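You operate a simulated robot arm through the tools that you are given. There is no shell and no other tool. Be economical: measure what you need, move in short steps, check, and stop when the job is done.

You are at the controls of a simulated robot arm. One attempt, no reset.

JOB
Drop two portions of nuts and two of raisins into the blue striped bowl.
Fine: a quarter turn of a knob gives a portion; put the bowl back, the other stays empty; spill no more than a pinch.

It is judged by the outcome, as a careful person would: the job done as asked, and still so three seconds after it is handed in. It fails if anything else is knocked over, pushed out of place, dropped, spilled or broken.

ROBOT AND FRAMES
A 6-joint arm with a two-finger parallel gripper, fixed in place. Base frame: the origin is at the foot of the arm, x ahead of it, y to its left, z up; the work surface is at about z = 0. Lengths are in mm, angles in rad, forces in N, time in s.
With the tool pointing down near the work surface it reaches from about 120 to 500 mm from the base axis. Its first joint turns from -1.257 to 1.257 rad. Payload 0.65 kg.
The tool frame sits at the grasp point between the pads (the TCP): z along the fingers, y along the line on which they close. The tips reach 25 mm beyond it. Largest opening 76 mm; finger width 18, thickness 10; the body of the gripper, 36 by 78 mm, starts 45 mm behind the TCP.
Orientation is that of the tool frame in the base frame, as a unit quaternion [w, x, y, z]. With the fingers straight down and closing along the base's y, the tool's x points along the base's -x, its y along +y and its z along -z.

CONTROLS
- The arm moves only by the tool send_rows. Its argument "series" is a list that holds one entry, the list of rows, each a list of 7 numbers: the gripper command, from -1 (shut) to 1 (fully open), values between in proportion, then the shift along the base's x, y, z in mm, then the turn, a rotation vector about the base's x, y, z in rad. In form: [[[fingers, dx, dy, dz, wx, wy, wz], ...]]. A call has 1 to 20 rows; each row shifts and turns the commanded pose from where the row before left it. A row lasts 0.2 s, in which the tool goes at most 50 mm and 0.15 rad; a call with a longer step from one row to the next is refused whole, and so is a gripper value outside its range. Where a pose cannot be reached the arm comes as near as it can. A force on the tool above 40 N (or 10 N above the force at the start of the call, whichever is more), or a blocked arm, ends the call early, and 0.2 s more pass. The fingers move at their own pace (about 108 mm/s each) and stop on an object; they squeeze with about 43 N. The grip force told is the motor's: it shows also when the fingers shut on nothing. Time passes only in rows, and 0.2 s behind the last, so rows that do not move let the fingers close. It gives the time, the measured TCP pose, the force on the tool (base axes), the opening and the grip force at its end, in the units of the frame above (readings bear some noise).
- Cameras (640 x 400 px; columns grow to the right, rows downward): "scene" is fixed at [63.9, 274.5, 418.1]; the picture's right is [-0.71, -0.71, 0.00], its down [-0.29, 0.29, -0.91] and it looks along [0.64, -0.64, -0.41] (base axes); focal length 265 px, centre (320, 200). "wrist" rides on the gripper at [58, 11, -81] in the tool frame; the picture's right is [-0.18, 0.98, 0.00], its down [-0.75, -0.14, -0.64] and it looks along [-0.63, -0.12, 0.77] (tool axes); focal length 243 px, centre (320, 200).
- get_image(camera): a new picture of that camera. The clock stands still meanwhile.
- pixel_to_xyz(camera, pixels): for up to 12 pixels [column, row] of the newest picture of that camera ("zoom" is the newest enlarged one), the place [x, y, z] in the base frame of the surface seen there, good to about 2 mm. The clock stands still meanwhile.
- inspect(camera, box): a new picture of the part [left, top, right, bottom] of that camera's present view, enlarged. The clock stands still meanwhile.
- close_job(): hands the job in; it is judged then, once.

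Work in short steps. Measure before you move; look again where a grasp or a placing could have gone wrong, and mend it. You have 80 turns and 38 pictures in all, those below and enlarged ones among them. Open the gripper and draw the arm clear of the work before you hand the job in, unless the task says otherwise; then end with one line.

The tools are called by a JSON object that holds its "op" and its "data". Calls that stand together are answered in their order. send_rows: Moves the arm, as the interface text tells. Its arguments: {"type":"object","properties":{"series":{"type":"array"}},"required":["series"]} The other tools are called the same way: get_image (camera) takes a picture; pixel_to_xyz (camera, pixels) gives the place of the surface under pixels of a picture; inspect (camera, box) takes an enlarged picture of a part of a camera's view; close_job () hands the job in.

At the start:

```text
clock: 0.0
tool_pos: [300.1, -4.6, 332.0]
tool_rot: [0.0, 0.0, 1.0, 0.0]
force: [-0.6, -0.2, 0.3]
grip_width: 76.0
grip_force: 0.0
```

scene: 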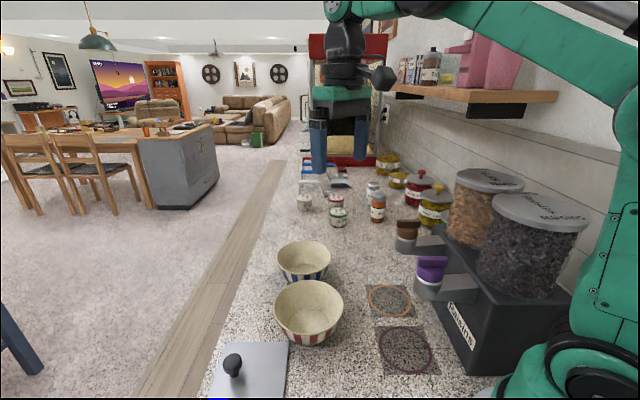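
wrist: 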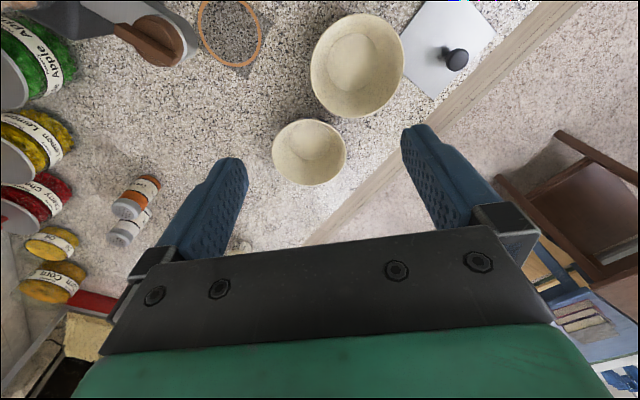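

The scene shows two dispensers (knobs near (408,230) and (432,268)), the blue striped bowl at (303,262) and the red one at (308,310). I'll enlarge the dispensers and the bowls for detail.

{"op": "inspect", "data": {"camera": "scene", "box": [360, 160, 600, 390]}}

{"op": "pixel_to_xyz", "data": {"camera": "scene", "pixels": [[279, 260], [330, 258], [304, 244], [303, 272], [275, 308], [343, 305], [308, 325], [408, 228], [432, 265], [389, 300], [404, 349], [430, 245]]}}

{"op": "inspect", "data": {"camera": "scene", "box": [220, 220, 360, 360]}}

```text
1.74 times, centred on (480, 275) of scene
```

zoom: 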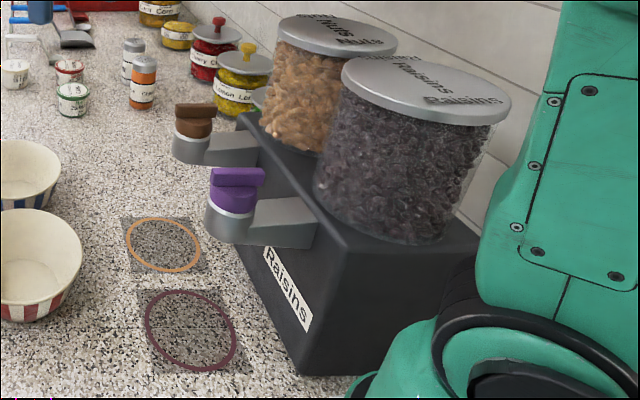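

```text
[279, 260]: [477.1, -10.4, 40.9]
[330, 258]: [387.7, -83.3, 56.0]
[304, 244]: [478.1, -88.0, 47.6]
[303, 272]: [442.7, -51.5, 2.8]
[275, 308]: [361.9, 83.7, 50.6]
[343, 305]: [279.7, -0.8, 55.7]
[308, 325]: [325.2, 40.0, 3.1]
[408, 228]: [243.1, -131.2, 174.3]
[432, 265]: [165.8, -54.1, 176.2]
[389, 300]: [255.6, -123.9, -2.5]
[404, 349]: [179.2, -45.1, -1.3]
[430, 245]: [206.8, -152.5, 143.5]
```

```text
2.86 times, centred on (290, 290) of scene
```

zoom: 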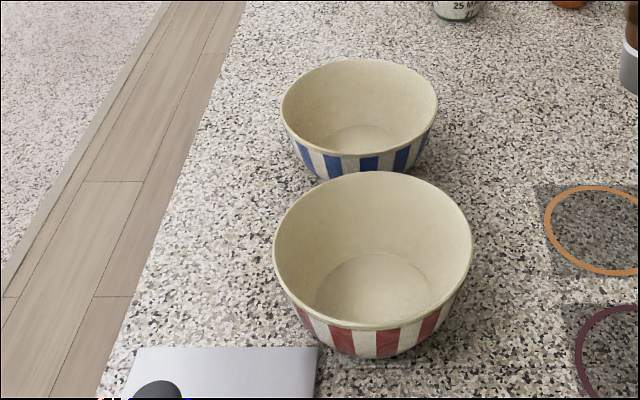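

Now a tight view of the knobs and spouts to get their axes.

{"op": "inspect", "data": {"camera": "scene", "box": [385, 205, 485, 305]}}

{"op": "inspect", "data": {"camera": "wrist", "box": [80, 0, 420, 200]}}

```text
4.00 times, centred on (435, 255) of scene
```

zoom: 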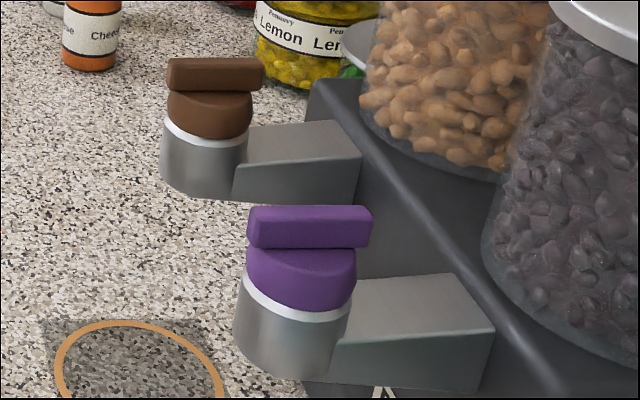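

```text
1.88 times, centred on (250, 100) of wrist
```

zoom: 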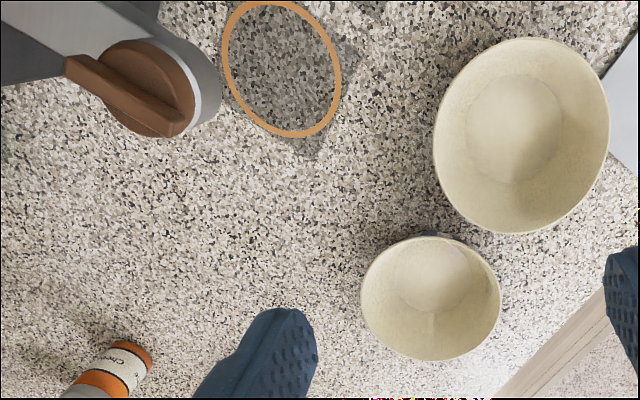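

Measuring the brown bar's ends, the spout, the ring and the bowl rims in the wrist zoom.

{"op": "pixel_to_xyz", "data": {"camera": "zoom", "pixels": [[80, 66], [125, 92], [175, 122], [150, 60], [205, 95], [233, 65], [335, 85], [364, 300], [498, 300], [432, 239], [432, 358], [432, 275]]}}

{"op": "pixel_to_xyz", "data": {"camera": "scene", "pixels": [[404, 222], [417, 222], [428, 222], [424, 260], [435, 260], [448, 259], [429, 278], [412, 240], [420, 292], [369, 287], [410, 299], [387, 285]]}}

```text
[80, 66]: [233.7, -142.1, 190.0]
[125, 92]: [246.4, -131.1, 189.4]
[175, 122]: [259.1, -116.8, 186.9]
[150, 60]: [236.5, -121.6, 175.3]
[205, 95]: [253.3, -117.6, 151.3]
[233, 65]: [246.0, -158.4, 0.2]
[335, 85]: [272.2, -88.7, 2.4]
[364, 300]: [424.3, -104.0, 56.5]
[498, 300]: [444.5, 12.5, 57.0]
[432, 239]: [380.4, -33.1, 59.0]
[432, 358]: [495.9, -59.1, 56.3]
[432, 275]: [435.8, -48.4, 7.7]
```

```text
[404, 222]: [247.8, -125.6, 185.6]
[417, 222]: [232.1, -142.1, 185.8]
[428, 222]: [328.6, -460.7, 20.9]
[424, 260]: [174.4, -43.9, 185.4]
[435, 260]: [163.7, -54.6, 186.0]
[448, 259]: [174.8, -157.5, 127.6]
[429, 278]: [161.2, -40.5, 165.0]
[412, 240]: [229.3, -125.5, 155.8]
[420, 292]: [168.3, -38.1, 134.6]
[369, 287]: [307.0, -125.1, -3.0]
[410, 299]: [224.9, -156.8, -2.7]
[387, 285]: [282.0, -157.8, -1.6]
```

Blue bowl: centre ≈ (437,-46), rim radius ≈ 59, rim z ≈ 57. Brown bar: centre ≈ (246,-130), top z ≈ 190, pointing at about 45°. Next I check nearby obstacles and the second ring.

{"op": "pixel_to_xyz", "data": {"camera": "scene", "pixels": [[377, 200], [338, 212], [434, 195], [485, 180], [540, 208], [495, 196], [470, 97], [377, 348], [433, 352], [402, 327], [405, 373], [500, 300]]}}

{"op": "pixel_to_xyz", "data": {"camera": "wrist", "pixels": [[312, 60], [402, 55], [355, 18], [355, 115], [143, 185], [150, 40], [272, 150], [346, 150], [308, 119], [308, 184]]}}

```text
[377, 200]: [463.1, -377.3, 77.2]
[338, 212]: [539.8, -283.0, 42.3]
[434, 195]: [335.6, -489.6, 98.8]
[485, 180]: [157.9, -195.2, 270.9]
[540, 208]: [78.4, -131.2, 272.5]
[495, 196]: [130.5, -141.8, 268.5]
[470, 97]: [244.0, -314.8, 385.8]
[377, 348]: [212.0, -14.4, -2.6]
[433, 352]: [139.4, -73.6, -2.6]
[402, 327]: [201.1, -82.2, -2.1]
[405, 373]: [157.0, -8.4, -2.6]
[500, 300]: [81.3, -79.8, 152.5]
```

```text
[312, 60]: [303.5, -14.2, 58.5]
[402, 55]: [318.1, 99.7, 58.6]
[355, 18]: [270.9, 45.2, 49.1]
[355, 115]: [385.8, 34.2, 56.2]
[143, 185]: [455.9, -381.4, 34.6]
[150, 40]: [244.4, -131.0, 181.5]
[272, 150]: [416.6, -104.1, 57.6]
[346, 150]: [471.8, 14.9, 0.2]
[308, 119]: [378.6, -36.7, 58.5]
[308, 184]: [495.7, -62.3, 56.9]
```

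Red bowl ≈ (327,43), purple ring ≈ (178,-45), orange ring ≈ (257,-125); nothing is in the way. I move to above the left (+y) rim of the blue bowl, tilted 0.35 rad outward to match the wall.

{"op": "send_rows", "data": {"series": [[[0.2, 17.1, 5.3, -25, -0.04375, 0, 0], [0.2, 17.1, 5.3, -25, -0.04375, 0, 0], [0.2, 17.1, 5.3, -25, -0.04375, 0, 0], [0.2, 17.1, 5.3, -25, -0.04375, 0, 0], [0.2, 17.1, 5.3, -25, -0.04375, 0, 0], [0.2, 17.1, 5.3, -25, -0.04375, 0, 0], [0.2, 17.1, 5.3, -25, -0.04375, 0, 0], [0.2, 17.1, 5.3, -25, -0.04375, 0, 0], [0.2, 0, 0, 0, 0, 0, 0]]]}}

{"op": "get_image", "data": {"camera": "wrist"}}

```text
clock: 2.0
tool_pos: [440.3, 39.1, 130.7]
tool_rot: [0.0, 0.001, 0.985, -0.175]
force: [0.0, 0.4, 0.4]
grip_width: 45.9
grip_force: 0.1
```

```text
31 pictures are left
```

wrist: 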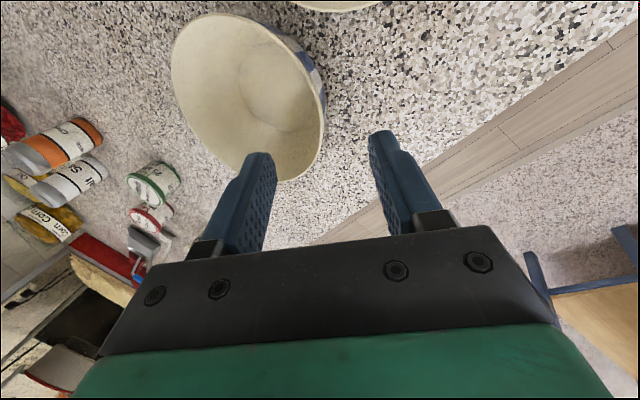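

Fingers straddle the rim line correctly. Descend along the tool axis so the wall lies between the pads.

{"op": "send_rows", "data": {"series": [[[0.2, -0.6, -8, -20, 0, 0, 0], [0.2, -0.6, -8, -20, 0, 0, 0], [0.2, -0.6, -8, -20, 0, 0, 0], [0.2, -0.6, -8, -20, 0, 0, 0], [0.2, 0, 0, 0, 0, 0, 0]]]}}

{"op": "get_image", "data": {"camera": "wrist"}}

{"op": "inspect", "data": {"camera": "scene", "box": [220, 180, 400, 300]}}

```text
clock: 3.2
tool_pos: [435.6, 5.5, 51.4]
tool_rot: [0.0, -0.001, 0.985, -0.175]
force: [-0.1, -0.2, 0.1]
grip_width: 45.9
grip_force: 0.1
```

```text
30 pictures are left
```

wrist: 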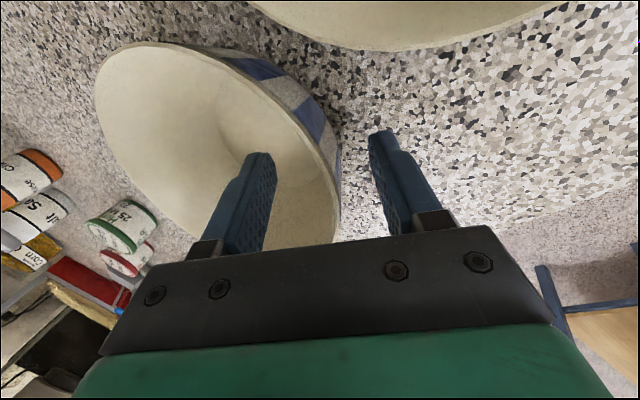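

```text
3.33 times, centred on (310, 240) of scene
```

zoom: 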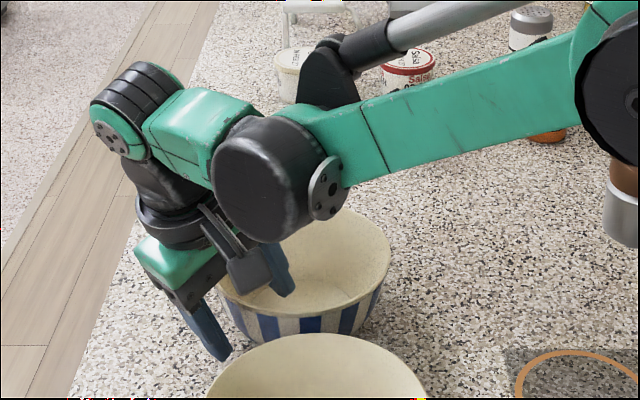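

The wall sits between the pads; I nudge 2 mm to centre it, lower slightly, and close.

{"op": "send_rows", "data": {"series": [[[0.2, 0, 2, -3, 0, 0, 0], [-0.5, 0, 0, 0, 0, 0, 0], [-1, 0, 0, 0, 0, 0, 0], [-1, 0, 0, 0, 0, 0, 0], [-1, 0, 0, 0, 0, 0, 0]]]}}

```text
clock: 4.4
tool_pos: [434.4, 6.2, 49.2]
tool_rot: [0.0, 0.0, 0.984, -0.176]
force: [2.2, -0.9, 12.3]
grip_width: 6.3
grip_force: 28.6
```

Gripped (6.3 mm wall). Lift 20 mm and look.

{"op": "send_rows", "data": {"series": [[[-1, 0, 0, 10, 0, 0, 0], [-1, 0, 0, 10, 0, 0, 0], [-1, 0, 0, 0, 0, 0, 0]]]}}

{"op": "get_image", "data": {"camera": "scene"}}

{"op": "get_image", "data": {"camera": "wrist"}}

```text
clock: 5.2
tool_pos: [435.4, 8.0, 68.4]
tool_rot: [-0.001, 0.0, 0.985, -0.174]
force: [0.3, -0.5, -0.7]
grip_width: 5.7
grip_force: 28.8
```

```text
28 pictures are left
```

scene: 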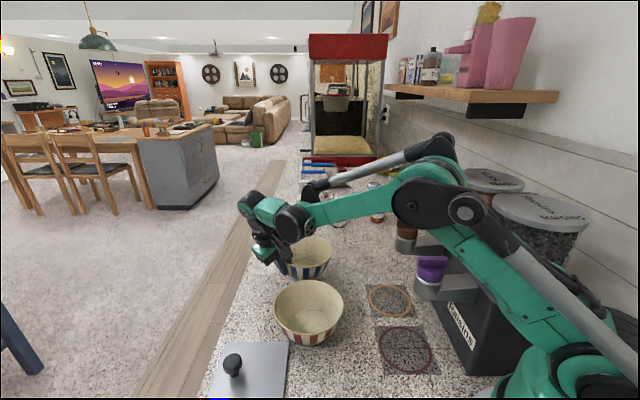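

```text
27 pictures are left
```

wrist: 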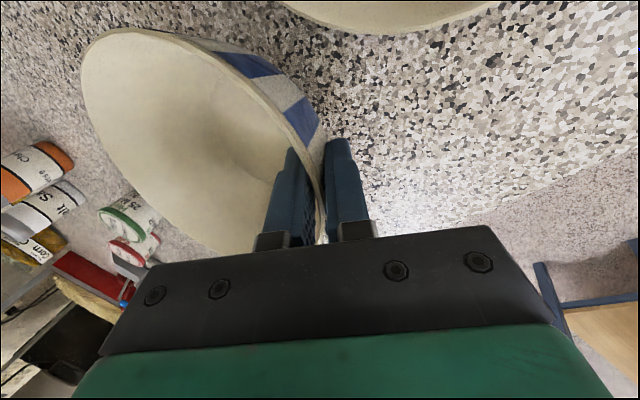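

Bowl is held level-ish and clear. Carry it around the red bowl while yawing -45°, to a staging point in front of the nut spout.

{"op": "send_rows", "data": {"series": [[[-1, -12.5, -13.5, 3, 0, 0, 0], [-1, -12.5, -13.5, 3, 0, 0, 0], [-1, -12.5, -13.5, 0, 0, 0, 0], [-1, -12.5, -13.5, 0, 0, 0, 0], [-1, -5.9, -0.5, 0, 0, 0, -0.098], [-1, -5.9, -0.5, 0, 0, 0, -0.098], [-1, -5.9, -0.5, 0, 0, 0, -0.098], [-1, -5.9, -0.5, 0, 0, 0, -0.098], [-1, -5.9, -0.5, 0, 0, 0, -0.098], [-1, -5.9, -0.5, 0, 0, 0, -0.098], [-1, -5.9, -0.5, 0, 0, 0, -0.098], [-1, -5.9, -0.5, 0, 0, 0, -0.098], [-1, 0, 0, 0, 0, 0, 0]]]}}

{"op": "get_image", "data": {"camera": "scene"}}

{"op": "get_image", "data": {"camera": "wrist"}}

```text
clock: 8.0
tool_pos: [338.1, -49.7, 74.8]
tool_rot: [-0.067, 0.377, 0.91, -0.16]
force: [0.0, -1.0, -1.2]
grip_width: 5.9
grip_force: 28.7
```

```text
26 pictures are left
```

scene: 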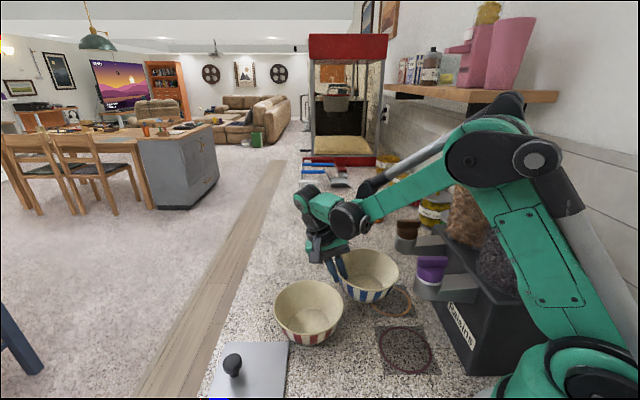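

```text
25 pictures are left
```

wrist: 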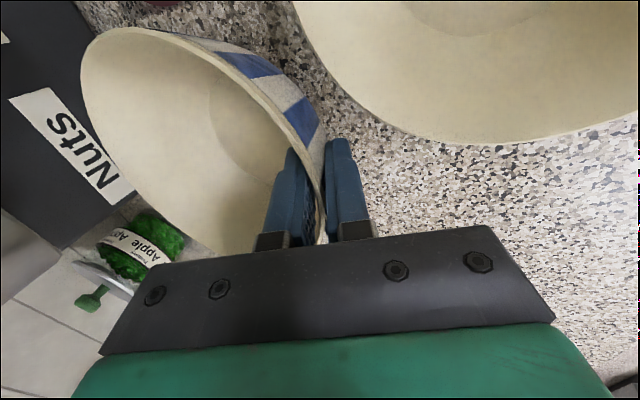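

The "Nuts" label confirms the far spout. Slide in under it with the rim at z≈80, then lower.

{"op": "send_rows", "data": {"series": [[[-1, -7.7, -6.5, 0, 0, 0, 0], [-1, -7.7, -6.5, -1, 0, 0, 0], [-1, -7.7, -6.5, -1, 0, 0, 0], [-1, -7.7, -6.5, -1, 0, 0, 0], [-1, -7.7, -6.5, -1, 0, 0, 0], [-1, -7.7, -6.5, -1, 0, 0, 0], [-1, 0, 0, -8, 0, 0, 0], [-1, 0, 0, -8, 0, 0, 0], [-1, 0, 0, -2, 0, 0, 0], [-1, 0, 0, 0, 0, 0, 0]]]}}

{"op": "inspect", "data": {"camera": "scene", "box": [300, 160, 500, 360]}}

```text
clock: 10.2
tool_pos: [291.2, -87.9, 51.7]
tool_rot: [-0.067, 0.376, 0.91, -0.161]
force: [1.2, 0.2, -0.8]
grip_width: 6.1
grip_force: 28.4
```

```text
2.00 times, centred on (400, 260) of scene
```

zoom: 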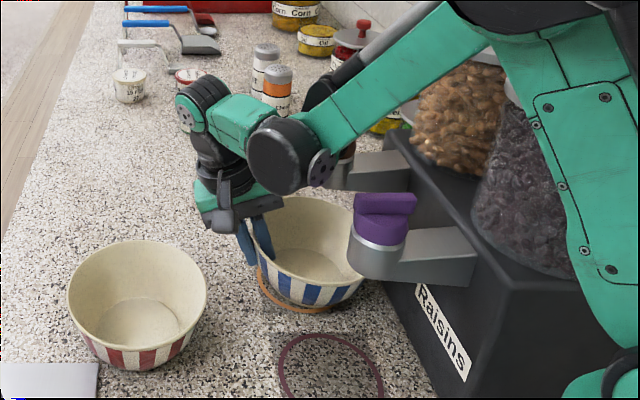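

Bowl is on the orange ring, a couple of mm up. Lower the last bit and open gently, then back out along the tool axis.

{"op": "send_rows", "data": {"series": [[[-1, 0, 0, -2, 0, 0, 0], [-1, 0, 0, -0.8, 0, 0, 0], [-1, 0, 0, 0, 0, 0, 0], [-0.6, 0, 0, 0, 0, 0, 0], [0.1, 0, 0, 0, 0, 0, 0], [0.1, 0, 0, 0, 0, 0, 0]]]}}

{"op": "get_image", "data": {"camera": "wrist"}}

```text
clock: 11.6
tool_pos: [292.2, -89.8, 48.2]
tool_rot: [-0.067, 0.375, 0.91, -0.16]
force: [-0.2, -0.4, -0.2]
grip_width: 41.5
grip_force: 0.0
```

```text
23 pictures are left
```

wrist: 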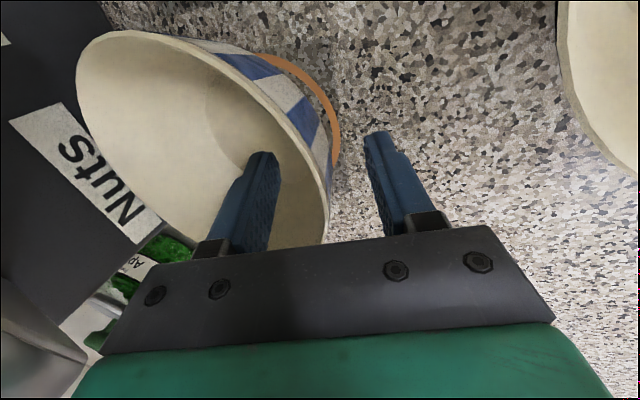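

Released. Retreat along the tool axis, then rise and straighten the tool.

{"op": "send_rows", "data": {"series": [[[0.1, 8, 8, 31, 0, 0, 0], [0.1, 8, 8, 31, 0, 0, 0], [0.1, 8, 8, 31, 0, 0, 0], [0.1, 0, 0, 24, 0.0495, -0.0495, 0], [0.1, 0, 0, 24, 0.0495, -0.0495, 0], [0.1, 0, 0, 24, 0.0495, -0.0495, 0], [0.1, 0, 0, 24, 0.0495, -0.0495, 0], [0.1, 0, 0, 24, 0.0495, -0.0495, 0], [0.1, 0, 0, 0, 0, 0, 0]]]}}

{"op": "send_rows", "data": {"series": [[[0.1, -4, -4, 1, 0, 0, -0.131], [0.1, -4, -4, 1, 0, 0, -0.131], [0.1, -4, -4, 1, 0, 0, -0.131], [0.1, -4, -4, 1, 0, 0, -0.131], [0.1, -4, -4, 1, 0, 0, -0.131], [0.1, -4, -4, 1, 0, 0, -0.131], [0.1, -4, -4, 1, 0, 0, -0.131], [0.1, -4, -4, 1, 0, 0, -0.131], [0.1, -4, -4, 1, 0, 0, -0.131], [0.1, -4, -4, 1, 0, 0, -0.131], [0.1, -4, -4, 1, 0, 0, -0.131], [0.1, -4, -4, 1, 0, 0, -0.13], [0.1, 0, 0, 0, 0, 0, 0]]]}}

{"op": "get_image", "data": {"camera": "wrist"}}

```text
clock: 13.6
tool_pos: [314.1, -63.8, 262.0]
tool_rot: [0.001, 0.381, 0.925, 0.0]
force: [-0.1, 0.4, -0.9]
grip_width: 41.9
grip_force: 0.0
```

```text
clock: 16.4
tool_pos: [267.4, -112.8, 272.8]
tool_rot: [0.0, 0.923, 0.384, -0.001]
force: [-0.1, 0.3, -0.2]
grip_width: 42.0
grip_force: 0.0
```

```text
22 pictures are left
```

wrist: 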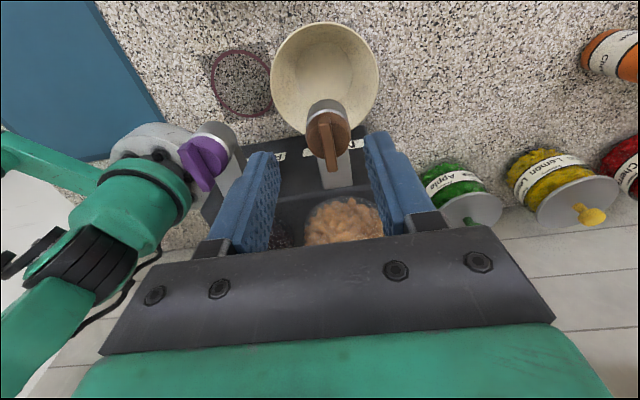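

Good overhead view of both knobs. Measure the bars and the bowl's position.

{"op": "pixel_to_xyz", "data": {"camera": "wrist", "pixels": [[324, 119], [331, 166], [328, 142], [347, 132], [309, 132], [185, 152], [205, 186], [195, 170], [271, 75], [379, 80], [327, 23], [335, 180]]}}

{"op": "inspect", "data": {"camera": "wrist", "box": [270, 70, 390, 200]}}

```text
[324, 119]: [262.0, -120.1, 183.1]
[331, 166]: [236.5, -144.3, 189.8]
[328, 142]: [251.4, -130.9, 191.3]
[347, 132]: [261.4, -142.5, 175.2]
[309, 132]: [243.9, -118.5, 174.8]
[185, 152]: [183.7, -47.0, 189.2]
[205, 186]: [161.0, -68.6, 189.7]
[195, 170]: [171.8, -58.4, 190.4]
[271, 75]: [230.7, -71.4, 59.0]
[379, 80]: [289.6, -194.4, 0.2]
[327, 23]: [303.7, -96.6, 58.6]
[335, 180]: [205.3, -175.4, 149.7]
```

```text
3.08 times, centred on (330, 135) of wrist
```

zoom: 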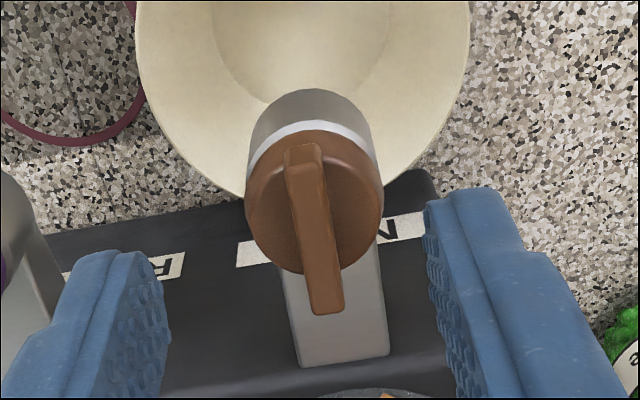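

Nut knob axis ≈ (250,-131.5), bar top z≈190, direction ≈ 43°. Bowl centre ≈ (254,-128), well under it. Move over the knob and descend so the tips straddle the bar.

{"op": "send_rows", "data": {"series": [[[0.1, -8.7, -9.3, -18, 0, 0, -0.02], [0.1, -8.7, -9.3, -18, 0, 0, -0.01], [0.1, 0, 0, 0, 0, 0, 0]]]}}

{"op": "get_image", "data": {"camera": "wrist"}}

{"op": "get_image", "data": {"camera": "scene"}}

```text
clock: 17.2
tool_pos: [248.8, -131.6, 237.8]
tool_rot: [0.0, 0.93, 0.369, -0.002]
force: [0.2, 0.4, -0.9]
grip_width: 42.0
grip_force: 0.0
```

```text
20 pictures are left
```

wrist: 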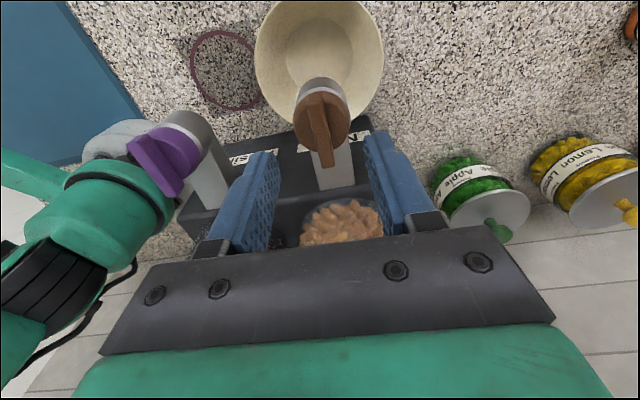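

```text
19 pictures are left
```

scene: 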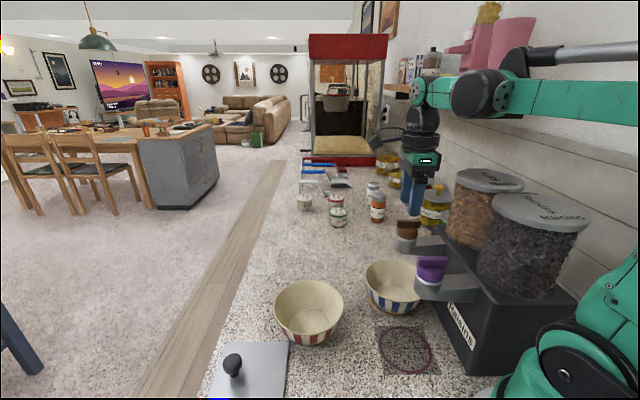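

Aligned over the bar. Descend to TCP z≈204 (tips just above the knob disc) and close.

{"op": "send_rows", "data": {"series": [[[0.1, 0.3, 0, -8.5, 0, 0, 0], [0.1, 0.3, 0, -8.5, 0, 0, 0], [0.1, 0.3, 0, -8.5, 0, 0, 0], [0.1, 0, 0, -8, 0, 0, 0], [0.1, 0, 0, 0, 0, 0, 0], [-0.5, 0, 0, 0, 0, 0, 0], [-1, 0, 0, 0, 0, 0, 0], [-1, 0, 0, 0, 0, 0, 0]]]}}

{"op": "get_image", "data": {"camera": "wrist"}}

```text
clock: 19.0
tool_pos: [250.4, -131.2, 205.0]
tool_rot: [0.001, 0.93, 0.369, -0.001]
force: [2.3, -3.3, -4.4]
grip_width: 8.8
grip_force: 30.6
```

```text
18 pictures are left
```

wrist: 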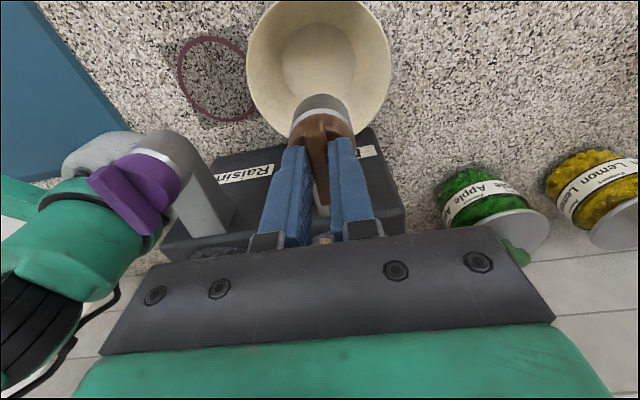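

The bar is gripped (8.8 mm). Turn +90° slowly about the knob axis.

{"op": "send_rows", "data": {"series": [[[-1, 0, 0, 0, 0, 0, 0.1309], [-1, 0, 0, 0, 0, 0, 0.1309], [-1, 0, 0, 0, 0, 0, 0.1309], [-1, 0, 0, 0, 0, 0, 0.1309], [-1, 0, 0, 0, 0, 0, 0.1309], [-1, 0, 0, 0, 0, 0, 0.1309], [-1, 0, 0, 0, 0, 0, 0.1309], [-1, 0, 0, 0, 0, 0, 0.1309], [-1, 0, 0, 0, 0, 0, 0.1309], [-1, 0, 0, 0, 0, 0, 0.1309], [-1, 0, 0, 0, 0, 0, 0.1309], [-1, 0, 0, 0, 0, 0, 0.1309], [-1, 0, 0, 0, 0, 0, 0], [-1, 0, 0, 0, 0, 0, 0]]]}}

{"op": "inspect", "data": {"camera": "scene", "box": [340, 200, 480, 330]}}

```text
clock: 20.6
tool_pos: [250.5, -128.6, 204.0]
tool_rot: [-0.003, 0.68, 0.733, 0.003]
force: [0.5, 7.0, -1.4]
grip_width: 28.6
grip_force: 43.4
stopped in row 8: the force on the tool passed its limit (the readings are from after the stop); the commanded pose is now the measured one
```

```text
3.08 times, centred on (410, 265) of scene
```

zoom: 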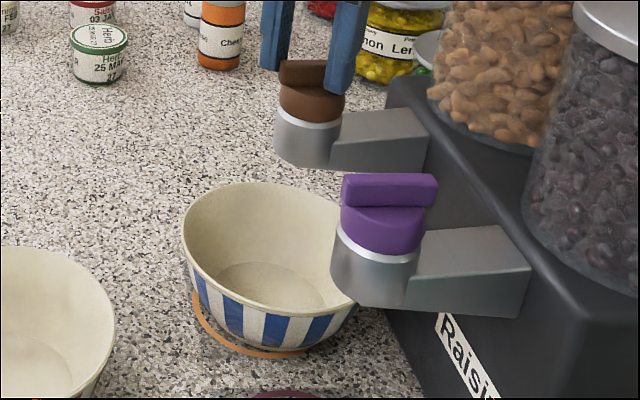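

The knob did not move: that direction is blocked, and the fingers slipped around the bar. The bar still points along 43°. I open, turn back to the bar's alignment, and will turn the other way.

{"op": "send_rows", "data": {"series": [[[0.1, 0, 0, 0, 0, 0, 0], [0.1, 0, 0, 0, 0, 0, 0], [0.1, 0, 0, 15, 0, 0, 0], [0.1, 0, 0, 15, 0, 0, 0], [0.1, 0, -1.3, 0, 0, 0, -0.148], [0.1, 0, -1.3, 0, 0, 0, -0.148], [0.1, 0, 0, 0, 0, 0, -0.148], [0.1, 0, 0, 0, 0, 0, -0.148], [0.1, 0, 0, 0, 0, 0, -0.148], [0.1, 0, 0, 0, 0, 0, -0.148], [0.1, 0, 0, 0, 0, 0, 0]]]}}

{"op": "inspect", "data": {"camera": "wrist", "box": [240, 40, 420, 220]}}

```text
clock: 23.0
tool_pos: [250.6, -131.0, 233.7]
tool_rot: [-0.002, 0.929, 0.369, 0.003]
force: [-0.2, -0.2, 0.0]
grip_width: 41.9
grip_force: 0.1
```

```text
2.22 times, centred on (330, 130) of wrist
```

zoom: 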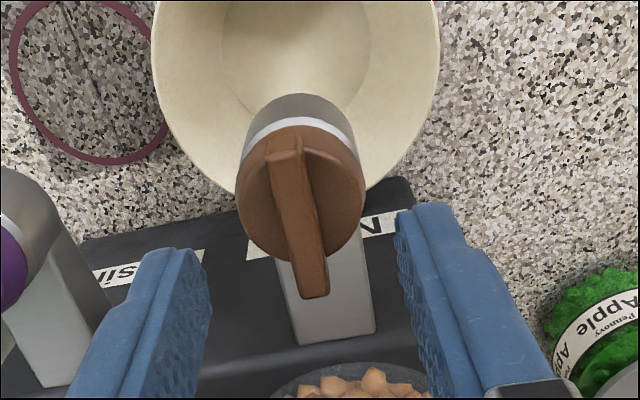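

The bar is unchanged. Descend, grip and turn the other way, a third of the turn first.

{"op": "send_rows", "data": {"series": [[[0.1, 0, 0, -10, 0, 0, 0], [0.1, 0, 0, -10, 0, 0, 0], [0.1, 0, 0, -10, 0, 0, 0], [0.1, 0, 0, 0, 0, 0, 0], [-0.5, 0, 0, 0, 0, 0, 0], [-1, 0, 0, 0, 0, 0, 0], [-1, 0, 0, 0, 0, 0, 0], [-1, 0, 0, 0, 0, 0, -0.1], [-1, 0, 0, 0, 0, 0, -0.1], [-1, 0, 0, 0, 0, 0, -0.1], [-1, 0, 0, 0, 0, 0, -0.1], [-1, 0, 0, 0, 0, 0, 0]]]}}

```text
clock: 25.6
tool_pos: [251.5, -133.3, 205.4]
tool_rot: [0.002, 0.984, 0.177, 0.006]
force: [2.9, -1.8, -2.2]
grip_width: 8.6
grip_force: 30.2
stopped in row 12: the force on the tool passed its limit (the readings are from after the stop); the commanded pose is now the measured one
```

The grip stayed on the bar (8.6 mm) and the knob turned ~0.4 rad; some side force built up. Continue in small steps.

{"op": "send_rows", "data": {"series": [[[-1, 0, 0, 0, 0, 0, -0.08], [-1, 0, 0, 0, 0, 0, -0.08], [-1, 0, 0, 0, 0, 0, -0.08], [-1, 0, 0, 0, 0, 0, -0.08]]]}}

{"op": "inspect", "data": {"camera": "scene", "box": [340, 200, 480, 330]}}

```text
clock: 26.6
tool_pos: [251.3, -134.6, 204.7]
tool_rot: [0.005, 1.0, 0.016, 0.006]
force: [11.5, -32.0, 8.7]
grip_width: 8.8
grip_force: 30.5
```

```text
3.08 times, centred on (410, 265) of scene
```

zoom: 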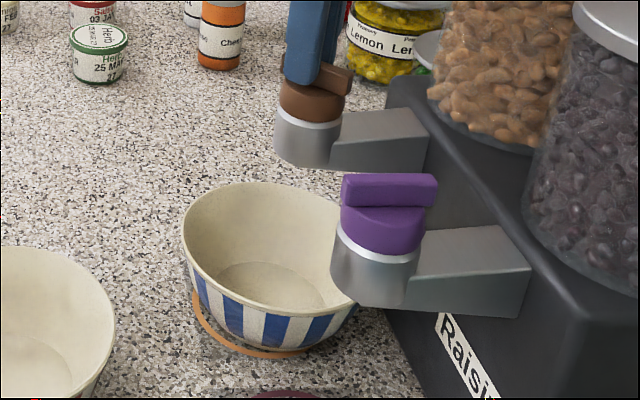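

The knob is turning (≈42° so far). The side force shows the true axis is ≈(247,-134), so I let the tool follow that arc for the remaining ≈48°.

{"op": "send_rows", "data": {"series": [[[-1, 0.2, -1.2, 0, 0, 0, -0.02], [-1, -0.1, -0.5, 0, 0, 0, -0.09], [-1, -0.1, -0.5, 0, 0, 0, -0.09], [-1, -0.1, -0.4, 0, 0, 0, -0.09], [-1, -0.1, -0.4, 0, 0, 0, -0.09], [-1, -0.1, -0.3, 0, 0, 0, -0.09]]]}}

```text
clock: 27.9
tool_pos: [251.4, -138.3, 204.7]
tool_rot: [-0.01, 0.982, -0.191, 0.008]
force: [2.6, 10.6, -1.8]
grip_width: 9.1
grip_force: 30.8
out of reach, approached as far as the arm can: row 6
stopped in row 6: the force on the tool passed its limit (the readings are from after the stop); the commanded pose is now the measured one
```

Joint limit reached at ≈65°. Open, rise, and flip the hand by +180° to re-grip for the rest.

{"op": "send_rows", "data": {"series": [[[0.1, 0, 0, 0, 0, 0, 0], [0.1, 0, 0, 0, 0, 0, 0], [0.1, 0, 0, 15, 0, 0, 0], [0.1, 0, 0, 15, 0, 0, 0], [0.1, 0, 0, 0, 0, 0, 0.148], [0.1, 0, 0, 0, 0, 0, 0.148], [0.1, 0, 0, 0, 0, 0, 0.148], [0.1, 0, 0, 0, 0, 0, 0.148], [0.1, 0, 0, 0, 0, 0, 0.148], [0.1, 0, 0, 0, 0, 0, 0.148], [0.1, 0, 0, 0, 0, 0, 0.148], [0.1, 0, 0, 0, 0, 0, 0.148], [0.1, 0, 0, 0, 0, 0, 0.148], [0.1, 0, 0, 0, 0, 0, 0.148], [0.1, 0, 0, 0, 0, 0, 0.148], [0.1, 0, 0, 0, 0, 0, 0.148]]]}}

{"op": "send_rows", "data": {"series": [[[0.1, 0, 0, 0, 0, 0, 0.148], [0.1, 0, 0, 0, 0, 0, 0.148], [0.1, 0, 0, 0, 0, 0, 0.148], [0.1, 0, 0, 0, 0, 0, 0.148], [0.1, 0, 0, 0, 0, 0, 0.148], [0.1, 0, 0, 0, 0, 0, 0.148], [0.1, 0, 0, 0, 0, 0, 0.148], [0.1, 0, 0, 0, 0, 0, 0.148], [0.1, 0, 0, 0, 0, 0, 0.148], [0.1, 0, 0, 0, 0, 0, 0]]]}}

{"op": "get_image", "data": {"camera": "wrist"}}

```text
clock: 31.3
tool_pos: [249.9, -138.2, 235.5]
tool_rot: [-0.013, 0.767, 0.642, -0.003]
force: [0.3, 0.1, 0.2]
grip_width: 41.4
grip_force: 0.1
```

```text
clock: 33.5
tool_pos: [250.6, -137.3, 234.8]
tool_rot: [-0.007, 0.207, 0.978, -0.01]
force: [0.5, -0.5, 0.3]
grip_width: 41.6
grip_force: 0.2
```

```text
14 pictures are left
```

wrist: 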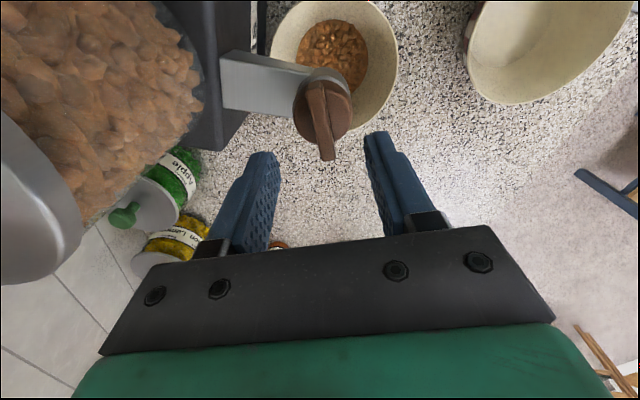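

Nuts have landed in the bowl. Measure the bar now to finish this quarter turn.

{"op": "pixel_to_xyz", "data": {"camera": "wrist", "pixels": [[316, 86], [328, 157], [319, 105], [324, 135], [296, 108], [351, 102], [345, 85], [290, 60], [10, 290], [40, 230], [75, 245]]}}

```text
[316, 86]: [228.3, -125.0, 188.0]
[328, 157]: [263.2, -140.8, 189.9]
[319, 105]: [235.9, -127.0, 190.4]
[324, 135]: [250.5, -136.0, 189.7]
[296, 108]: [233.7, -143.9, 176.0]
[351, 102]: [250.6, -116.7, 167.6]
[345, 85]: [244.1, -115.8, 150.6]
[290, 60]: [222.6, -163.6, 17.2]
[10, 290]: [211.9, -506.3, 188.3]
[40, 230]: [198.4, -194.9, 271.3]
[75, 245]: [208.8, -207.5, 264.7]
```

Bar centre ≈ (247,-133), at -24° (turned ≈67°). Re-grip there, levelled, and complete the remaining 23°.

{"op": "send_rows", "data": {"series": [[[0.1, -3.6, 4.3, 0, 0.017, -0.018, 0], [0.1, 0, 0, -10, 0, 0, 0], [0.1, 0, 0, -10, 0, 0, 0], [0.1, 0, 0, -10, 0, 0, 0], [0.1, 0, 0, 0, 0, 0, 0], [-0.5, 0, 0, 0, 0, 0, 0], [-1, 0, 0, 0, 0, 0, 0], [-1, 0, 0, 0, 0, 0, 0]]]}}

{"op": "send_rows", "data": {"series": [[[-1, 0, 0, 0, 0, 0, -0.08], [-1, 0, 0, 0, 0, 0, -0.08], [-1, 0, 0, 0, 0, 0, -0.08], [-1, 0, 0, 0, 0, 0, -0.08], [-1, 0, 0, 0, 0, 0, -0.08], [-1, 0, 0, 0, 0, 0, 0]]]}}

{"op": "inspect", "data": {"camera": "scene", "box": [340, 200, 480, 330]}}

```text
clock: 35.3
tool_pos: [245.6, -132.8, 204.1]
tool_rot: [-0.003, 0.21, 0.978, -0.001]
force: [-12.1, -21.0, -5.8]
grip_width: 8.8
grip_force: 31.0
```

```text
clock: 36.7
tool_pos: [245.9, -134.1, 203.8]
tool_rot: [-0.002, 0.4, 0.916, -0.003]
force: [-13.9, -25.4, -11.6]
grip_width: 8.9
grip_force: 30.2
```

```text
3.08 times, centred on (410, 265) of scene
```

zoom: 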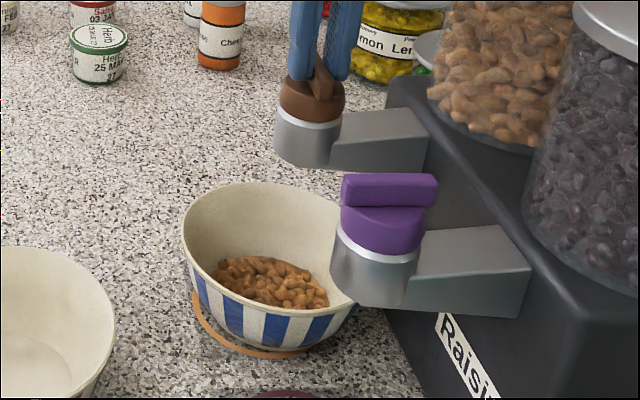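

One portion in, knob at exactly 90° (yaw -47°). Continue with the second quarter turn in the same direction, relieving the side force.

{"op": "send_rows", "data": {"series": [[[-1, -0.5, -1, 0.5, 0, 0, 0], [-1, 0, 0, 0, 0, 0, -0.09], [-1, 0, 0, 0, 0, 0, -0.09], [-1, 0, 0, 0, 0, 0, -0.09], [-1, 0, 0, 0, 0, 0, -0.09], [-1, 0, 0, 0, 0, 0, -0.09], [-1, 0, 0, 0, 0, 0, -0.09], [-1, 0, 0, 0, 0, 0, -0.09], [-1, 0, 0, 0, 0, 0, -0.09], [-1, 0, 0, 0, 0, 0, 0]]]}}

```text
clock: 38.9
tool_pos: [246.2, -133.0, 206.3]
tool_rot: [-0.002, 0.696, 0.718, 0.002]
force: [20.9, 15.0, 18.8]
grip_width: 8.8
grip_force: 30.7
```

Halfway (yaw -88°), grip firm. Finish the remaining ≈49°.

{"op": "send_rows", "data": {"series": [[[-1, 0.6, 0.4, 0.3, 0, 0, -0.095], [-1, 0, 0, 0, 0, 0, -0.095], [-1, 0, 0, 0, 0, 0, -0.095], [-1, 0, 0, 0, 0, 0, -0.095], [-1, 0, 0, 0, 0, 0, -0.095], [-1, 0, 0, 0, 0, 0, -0.095], [-1, 0, 0, 0, 0, 0, -0.095], [-1, 0, 0, 0, 0, 0, -0.095], [-1, 0, 0, 0, 0, 0, -0.095], [-1, 0, 0, 0, 0, 0, 0]]]}}

{"op": "inspect", "data": {"camera": "scene", "box": [340, 200, 480, 330]}}

```text
clock: 41.1
tool_pos: [247.1, -133.7, 205.4]
tool_rot: [0.001, 0.931, 0.364, 0.004]
force: [29.3, 1.7, -8.8]
grip_width: 8.7
grip_force: 30.6
```

```text
3.08 times, centred on (410, 265) of scene
```

zoom: 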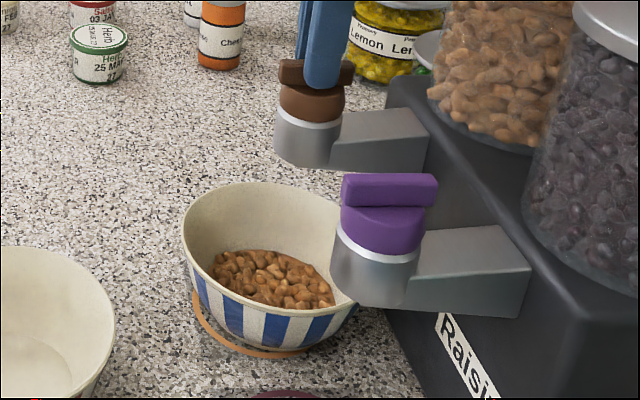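

Two portions of nuts are in, none spilled. Release, rise, and go back to the staging pose in front of the bowl, yawing back to -45°.

{"op": "send_rows", "data": {"series": [[[0.1, 0, 0, 0, 0, 0, 0], [0.1, 0, 0, 0, 0, 0, 0], [0.1, 0, 0, 15, 0, 0, 0], [0.1, 0, 0, 20, 0, 0, 0], [0.1, 0, 0, 20, 0, 0, 0], [0.1, 5.75, 5.64, 0, 0, 0, 0.1344], [0.1, 5.75, 5.64, 0, 0, 0, 0.1344], [0.1, 5.75, 5.64, 0, 0, 0, 0.1344], [0.1, 5.75, 5.64, 0, 0, 0, 0.1344], [0.1, 5.75, 5.64, 0, 0, 0, 0.1344], [0.1, 5.75, 5.64, 0, 0, 0, 0.1344], [0.1, 5.75, 5.64, 0, 0, 0, 0.1344], [0.1, 5.75, 5.64, 0, 0, 0, 0.1344], [0.1, 5.75, 5.64, 0, 0, 0, 0.1344], [0.1, 5.75, 5.64, 0, 0, 0, 0.1344], [0.1, 5.75, 5.64, 0, 0, 0, 0.1344], [0.1, 5.75, 5.64, 0, 0, 0, 0.1344], [0.1, 0, 0, 0, 0, 0, 0]]]}}

{"op": "send_rows", "data": {"series": [[[0.1, 0, 0, -24, -0.0495, 0.0495, 0], [0.1, 0, 0, -24, -0.0495, 0.0495, 0], [0.1, 0, 0, -24, -0.0495, 0.0495, 0], [0.1, 0, 0, -24, -0.0495, 0.0495, 0], [0.1, 0, 0, -24, -0.0495, 0.0495, 0], [0.1, 0, 0, 0, 0, 0, 0]]]}}

{"op": "get_image", "data": {"camera": "wrist"}}

```text
clock: 44.9
tool_pos: [317.4, -66.4, 261.0]
tool_rot: [-0.001, 0.38, 0.925, 0.001]
force: [-0.3, 0.2, 0.7]
grip_width: 41.8
grip_force: 0.0
```

```text
clock: 46.3
tool_pos: [316.1, -68.4, 141.2]
tool_rot: [-0.068, 0.376, 0.91, -0.162]
force: [0.9, 0.6, -0.1]
grip_width: 41.7
grip_force: 0.1
```

```text
11 pictures are left
```

wrist: 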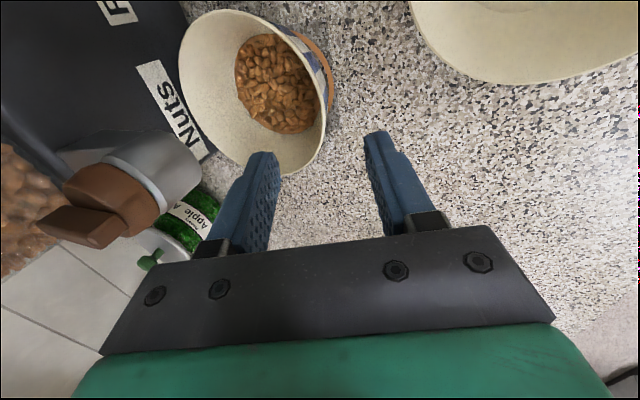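

Bowl unmoved with the nuts inside. Descend to the same grasp pose and close on the rim.

{"op": "send_rows", "data": {"series": [[[0.1, -8, -7.5, -31, 0, 0, 0], [0.1, -8, -7.5, -31, 0, 0, 0], [0.1, -7.5, -6.8, -30, 0, 0, 0], [0.1, 0, 0, 0, 0, 0, 0], [-0.5, 0, 0, 0, 0, 0, 0], [-1, 0, 0, 0, 0, 0, 0], [-1, 0, 0, 0, 0, 0, 0], [-1, 0, 0, 0, 0, 0, 0]]]}}

{"op": "send_rows", "data": {"series": [[[-1, 0, 0, 6, 0, 0, 0], [-1, 0, 0, 6, 0, 0, 0], [-1, 0, 0, 0, 0, 0, 0]]]}}

{"op": "get_image", "data": {"camera": "wrist"}}

```text
clock: 48.1
tool_pos: [291.9, -91.9, 48.3]
tool_rot: [-0.068, 0.376, 0.91, -0.162]
force: [-4.1, -0.1, 8.3]
grip_width: 6.2
grip_force: 29.0
```

```text
clock: 48.9
tool_pos: [292.5, -89.0, 61.1]
tool_rot: [-0.068, 0.375, 0.91, -0.161]
force: [-0.4, 0.1, -1.3]
grip_width: 6.0
grip_force: 28.2
```

```text
10 pictures are left
```

wrist: 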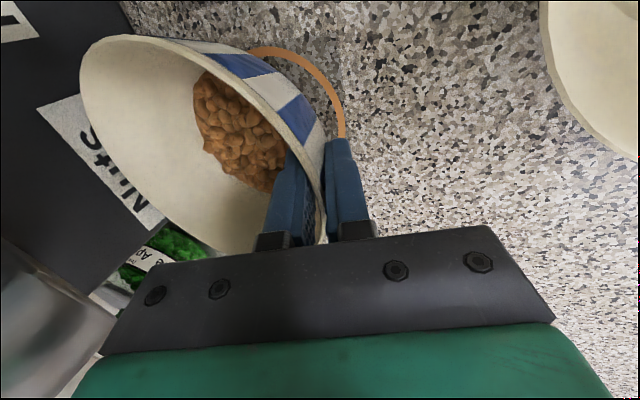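

Held securely. Carry it low along the dispenser's front to the purple ring, under the raisin spout.

{"op": "send_rows", "data": {"series": [[[-1, -9.6, 9.5, 0, 0, 0, 0], [-1, -9.6, 9.5, 0, 0, 0, 0], [-1, -9.6, 9.5, 0, 0, 0, 0], [-1, -9.6, 9.5, 0, 0, 0, 0], [-1, -9.6, 9.5, 0, 0, 0, 0], [-1, -9.6, 9.5, 0, 0, 0, 0], [-1, -9.6, 9.5, 0, 0, 0, 0], [-1, -9.3, 9.5, 0, 0, 0, 0], [-1, 0, 0, 0, 0, 0, 0]]]}}

{"op": "inspect", "data": {"camera": "scene", "box": [300, 180, 500, 390]}}

```text
clock: 50.9
tool_pos: [216.1, -12.5, 60.8]
tool_rot: [-0.069, 0.375, 0.91, -0.16]
force: [0.4, -0.7, -0.1]
grip_width: 5.7
grip_force: 28.5
```

```text
1.90 times, centred on (400, 285) of scene
```

zoom: 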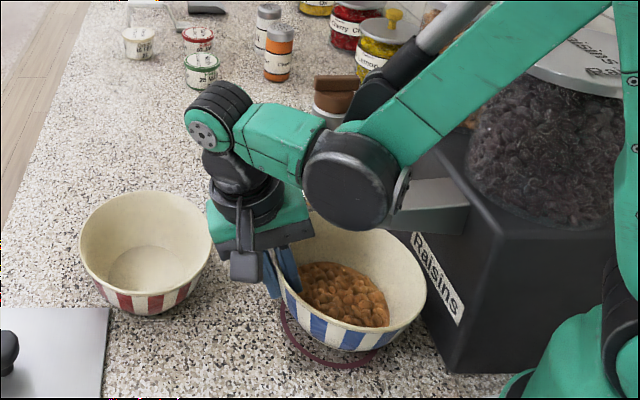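

Centred on the purple ring. Lower, release, and retreat along the tool axis.

{"op": "send_rows", "data": {"series": [[[-1, 0, 0, -6, 0, 0, 0], [-1, 0, 0, -5, 0, 0, 0], [-1, 0, 0, -1.7, 0, 0, 0], [-1, 0, 0, 0, 0, 0, 0], [-0.6, 0, 0, 0, 0, 0, 0], [0.1, 0, 0, 0, 0, 0, 0], [0.1, 0, 0, 0, 0, 0, 0], [0.1, 8, 8, 31, 0, 0, 0], [0.1, 8, 8, 31, 0, 0, 0], [0.1, 8, 8, 31, 0, 0, 0], [0.1, 0, 0, 24, 0.0495, -0.0495, 0], [0.1, 0, 0, 24, 0.0495, -0.0495, 0], [0.1, 0, 0, 24, 0.0495, -0.0495, 0], [0.1, 0, 0, 24, 0.0495, -0.0495, 0], [0.1, 0, 0, 24, 0.0495, -0.0495, 0], [0.1, 0, 0, 0, 0, 0, 0]]]}}

{"op": "send_rows", "data": {"series": [[[0.1, -5, -5, 0, 0, 0, -0.134], [0.1, -5, -5, 0, 0, 0, -0.134], [0.1, -5, -5, 0, 0, 0, -0.134], [0.1, -5, -5, 0, 0, 0, -0.134], [0.1, -5, -5, 0, 0, 0, -0.134], [0.1, -5, -5, 0, 0, 0, -0.134], [0.1, -5, -5, 0, 0, 0, -0.134], [0.1, -5, -5, 0, 0, 0, -0.134], [0.1, -5, -5, 0, 0, 0, -0.134], [0.1, -5, -5, 0, 0, 0, -0.134], [0.1, 0, 0, 0, 0, 0, -0.134], [0.1, 0, 0, 0, 0, 0, -0.134], [0.1, 0, 0, 0, 0, 0, 0]]]}}

{"op": "get_image", "data": {"camera": "wrist"}}

```text
clock: 54.3
tool_pos: [240.7, 10.9, 260.6]
tool_rot: [-0.001, 0.381, 0.925, 0.0]
force: [-0.4, 0.0, -0.1]
grip_width: 41.7
grip_force: 0.0
```

```text
clock: 57.1
tool_pos: [190.1, -37.9, 260.8]
tool_rot: [0.0, 0.931, 0.365, 0.002]
force: [0.0, -0.3, 0.3]
grip_width: 41.9
grip_force: 0.0
```

```text
8 pictures are left
```

wrist: 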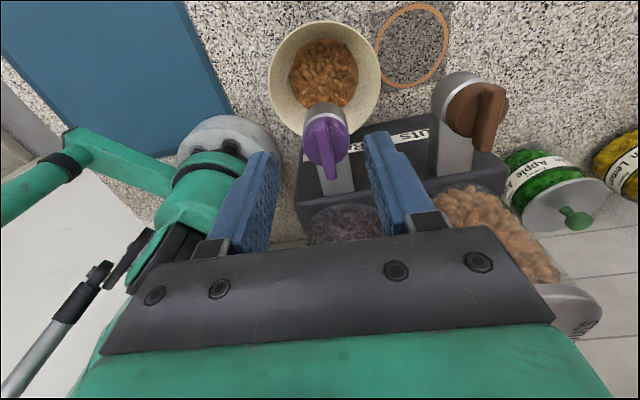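

Bowl sits under the raisin spout. Measure the purple bar (and the brown one as a cross-check).

{"op": "pixel_to_xyz", "data": {"camera": "wrist", "pixels": [[325, 120], [333, 176], [329, 148], [306, 135], [349, 140], [487, 86], [482, 148], [485, 117], [270, 75], [380, 78], [325, 22], [330, 160]]}}

```text
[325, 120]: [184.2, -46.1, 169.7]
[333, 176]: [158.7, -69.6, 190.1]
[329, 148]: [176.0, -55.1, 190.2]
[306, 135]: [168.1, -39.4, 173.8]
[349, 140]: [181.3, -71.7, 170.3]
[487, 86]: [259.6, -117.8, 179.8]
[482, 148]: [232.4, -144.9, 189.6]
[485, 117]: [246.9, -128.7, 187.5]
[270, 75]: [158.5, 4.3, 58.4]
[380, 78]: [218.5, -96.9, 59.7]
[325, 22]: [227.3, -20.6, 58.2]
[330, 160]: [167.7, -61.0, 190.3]
```

Raisin knob axis ≈ (171.5,-57.6), same bar direction. Move over it, descend, and grip.

{"op": "send_rows", "data": {"series": [[[0.1, -9.3, -9.8, 0, 0, 0, 0], [0.1, -9.3, -9.9, 0, 0, 0, 0], [0.1, 0, 0, -20, 0, 0, 0], [0.1, 0, 0, -18, 0, 0, 0], [0.1, 0, 0, -10, 0, 0, 0], [0.1, 0, 0, -8, 0, 0, 0], [0.1, 0, 0, 0, 0, 0, 0], [-0.5, 0, 0, 0, 0, 0, 0], [-1, 0, 0, 0, 0, 0, 0], [-1, 0, 0, 0, 0, 0, 0]]]}}

{"op": "send_rows", "data": {"series": [[[-1, 0, 0, 0, 0, 0, -0.07], [-1, 0, 0, 0, 0, 0, -0.07], [-1, 0, 0, 0, 0, 0, -0.07], [-1, 0, 0, 0, 0, 0, -0.07], [-1, 0, 0, 0, 0, 0, 0]]]}}

```text
clock: 59.3
tool_pos: [169.5, -56.4, 204.6]
tool_rot: [-0.007, 0.93, 0.367, 0.0]
force: [-2.2, 0.6, 0.2]
grip_width: 8.7
grip_force: 30.7
stopped in row 10: the force on the tool passed its limit (the readings are from after the stop); the commanded pose is now the measured one
```

```text
clock: 60.5
tool_pos: [168.8, -56.8, 204.1]
tool_rot: [-0.005, 0.972, 0.234, -0.001]
force: [-8.0, -11.4, -10.4]
grip_width: 8.5
grip_force: 30.1
```

Knob turns cleanly (16° so far, low force). Continue to about -48°.

{"op": "send_rows", "data": {"series": [[[-1, -0.3, -0.3, 0, 0, 0, -0.08], [-1, 0, 0, 0, 0, 0, -0.08], [-1, 0, 0, 0, 0, 0, -0.08], [-1, 0, 0, 0, 0, 0, -0.08], [-1, 0, 0, 0, 0, 0, -0.08], [-1, 0, 0, 0, 0, 0, -0.08], [-1, 0, 0, 0, 0, 0, -0.08], [-1, 0, 0, 0, 0, 0, 0]]]}}

```text
clock: 62.3
tool_pos: [170.0, -57.3, 204.6]
tool_rot: [-0.005, 0.999, -0.043, 0.003]
force: [12.8, -25.4, 18.1]
grip_width: 9.2
grip_force: 30.8
```

Turned ≈48° (yaw -185°). Now open, rise and flip the hand by +180° to re-grip.

{"op": "send_rows", "data": {"series": [[[0.1, 0, 0, 0, 0, 0, 0], [0.1, 0, 0, 0, 0, 0, 0], [0.1, 0, 0, 15, 0, 0, 0], [0.1, 0, 0, 15, 0, 0, 0], [0.1, 0, 0, 0, 0, 0, 0.1428], [0.1, 0, 0, 0, 0, 0, 0.1428], [0.1, 0, 0, 0, 0, 0, 0.1428], [0.1, 0, 0, 0, 0, 0, 0.1428], [0.1, 0, 0, 0, 0, 0, 0.1428], [0.1, 0, 0, 0, 0, 0, 0.1428], [0.1, 0, 0, 0, 0, 0, 0.1428], [0.1, 0, 0, 0, 0, 0, 0.1428], [0.1, 0, 0, 0, 0, 0, 0.1428], [0.1, 0, 0, 0, 0, 0, 0.1428], [0.1, 0, 0, 0, 0, 0, 0.1428], [0.1, 0, 0, 0, 0, 0, 0]]]}}

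{"op": "send_rows", "data": {"series": [[[0.1, 0, 0, 0, 0, 0, 0.1428], [0.1, 0, 0, 0, 0, 0, 0.1428], [0.1, 0, 0, 0, 0, 0, 0.1428], [0.1, 0, 0, 0, 0, 0, 0.1428], [0.1, 0, 0, 0, 0, 0, 0.1428], [0.1, 0, 0, 0, 0, 0, 0.1428], [0.1, 0, 0, 0, 0, 0, 0.1428], [0.1, 0, 0, 0, 0, 0, 0.1428], [0.1, 0, 0, 0, 0, 0, 0.1428], [0.1, 0, 0, 0, 0, 0, 0.1428], [0.1, 0, 0, 0, 0, 0, 0.1428], [0.1, 0, 0, 0, 0, 0, 0]]]}}

{"op": "get_image", "data": {"camera": "wrist"}}

```text
clock: 65.7
tool_pos: [170.5, -57.3, 234.9]
tool_rot: [-0.005, 0.737, 0.676, -0.002]
force: [-0.6, -1.1, 0.4]
grip_width: 41.8
grip_force: 0.0
```

```text
clock: 68.3
tool_pos: [168.5, -57.2, 235.7]
tool_rot: [-0.002, 0.043, 0.999, -0.005]
force: [-0.5, -0.6, -0.5]
grip_width: 41.8
grip_force: 0.0
```

```text
7 pictures are left
```

wrist: 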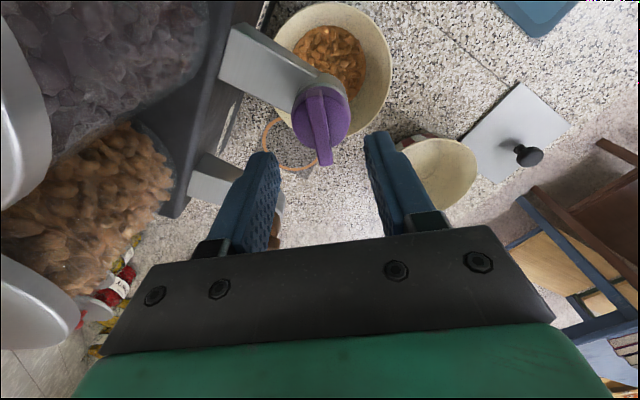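

No raisins yet (threshold not passed). Measure the bar before re-gripping.

{"op": "pixel_to_xyz", "data": {"camera": "wrist", "pixels": [[314, 92], [325, 162], [318, 110], [322, 140], [294, 112], [350, 108]]}}

```text
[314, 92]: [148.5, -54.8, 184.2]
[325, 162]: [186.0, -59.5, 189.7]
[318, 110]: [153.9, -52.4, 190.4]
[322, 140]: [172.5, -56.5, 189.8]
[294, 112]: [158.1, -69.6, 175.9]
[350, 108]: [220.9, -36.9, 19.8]
```

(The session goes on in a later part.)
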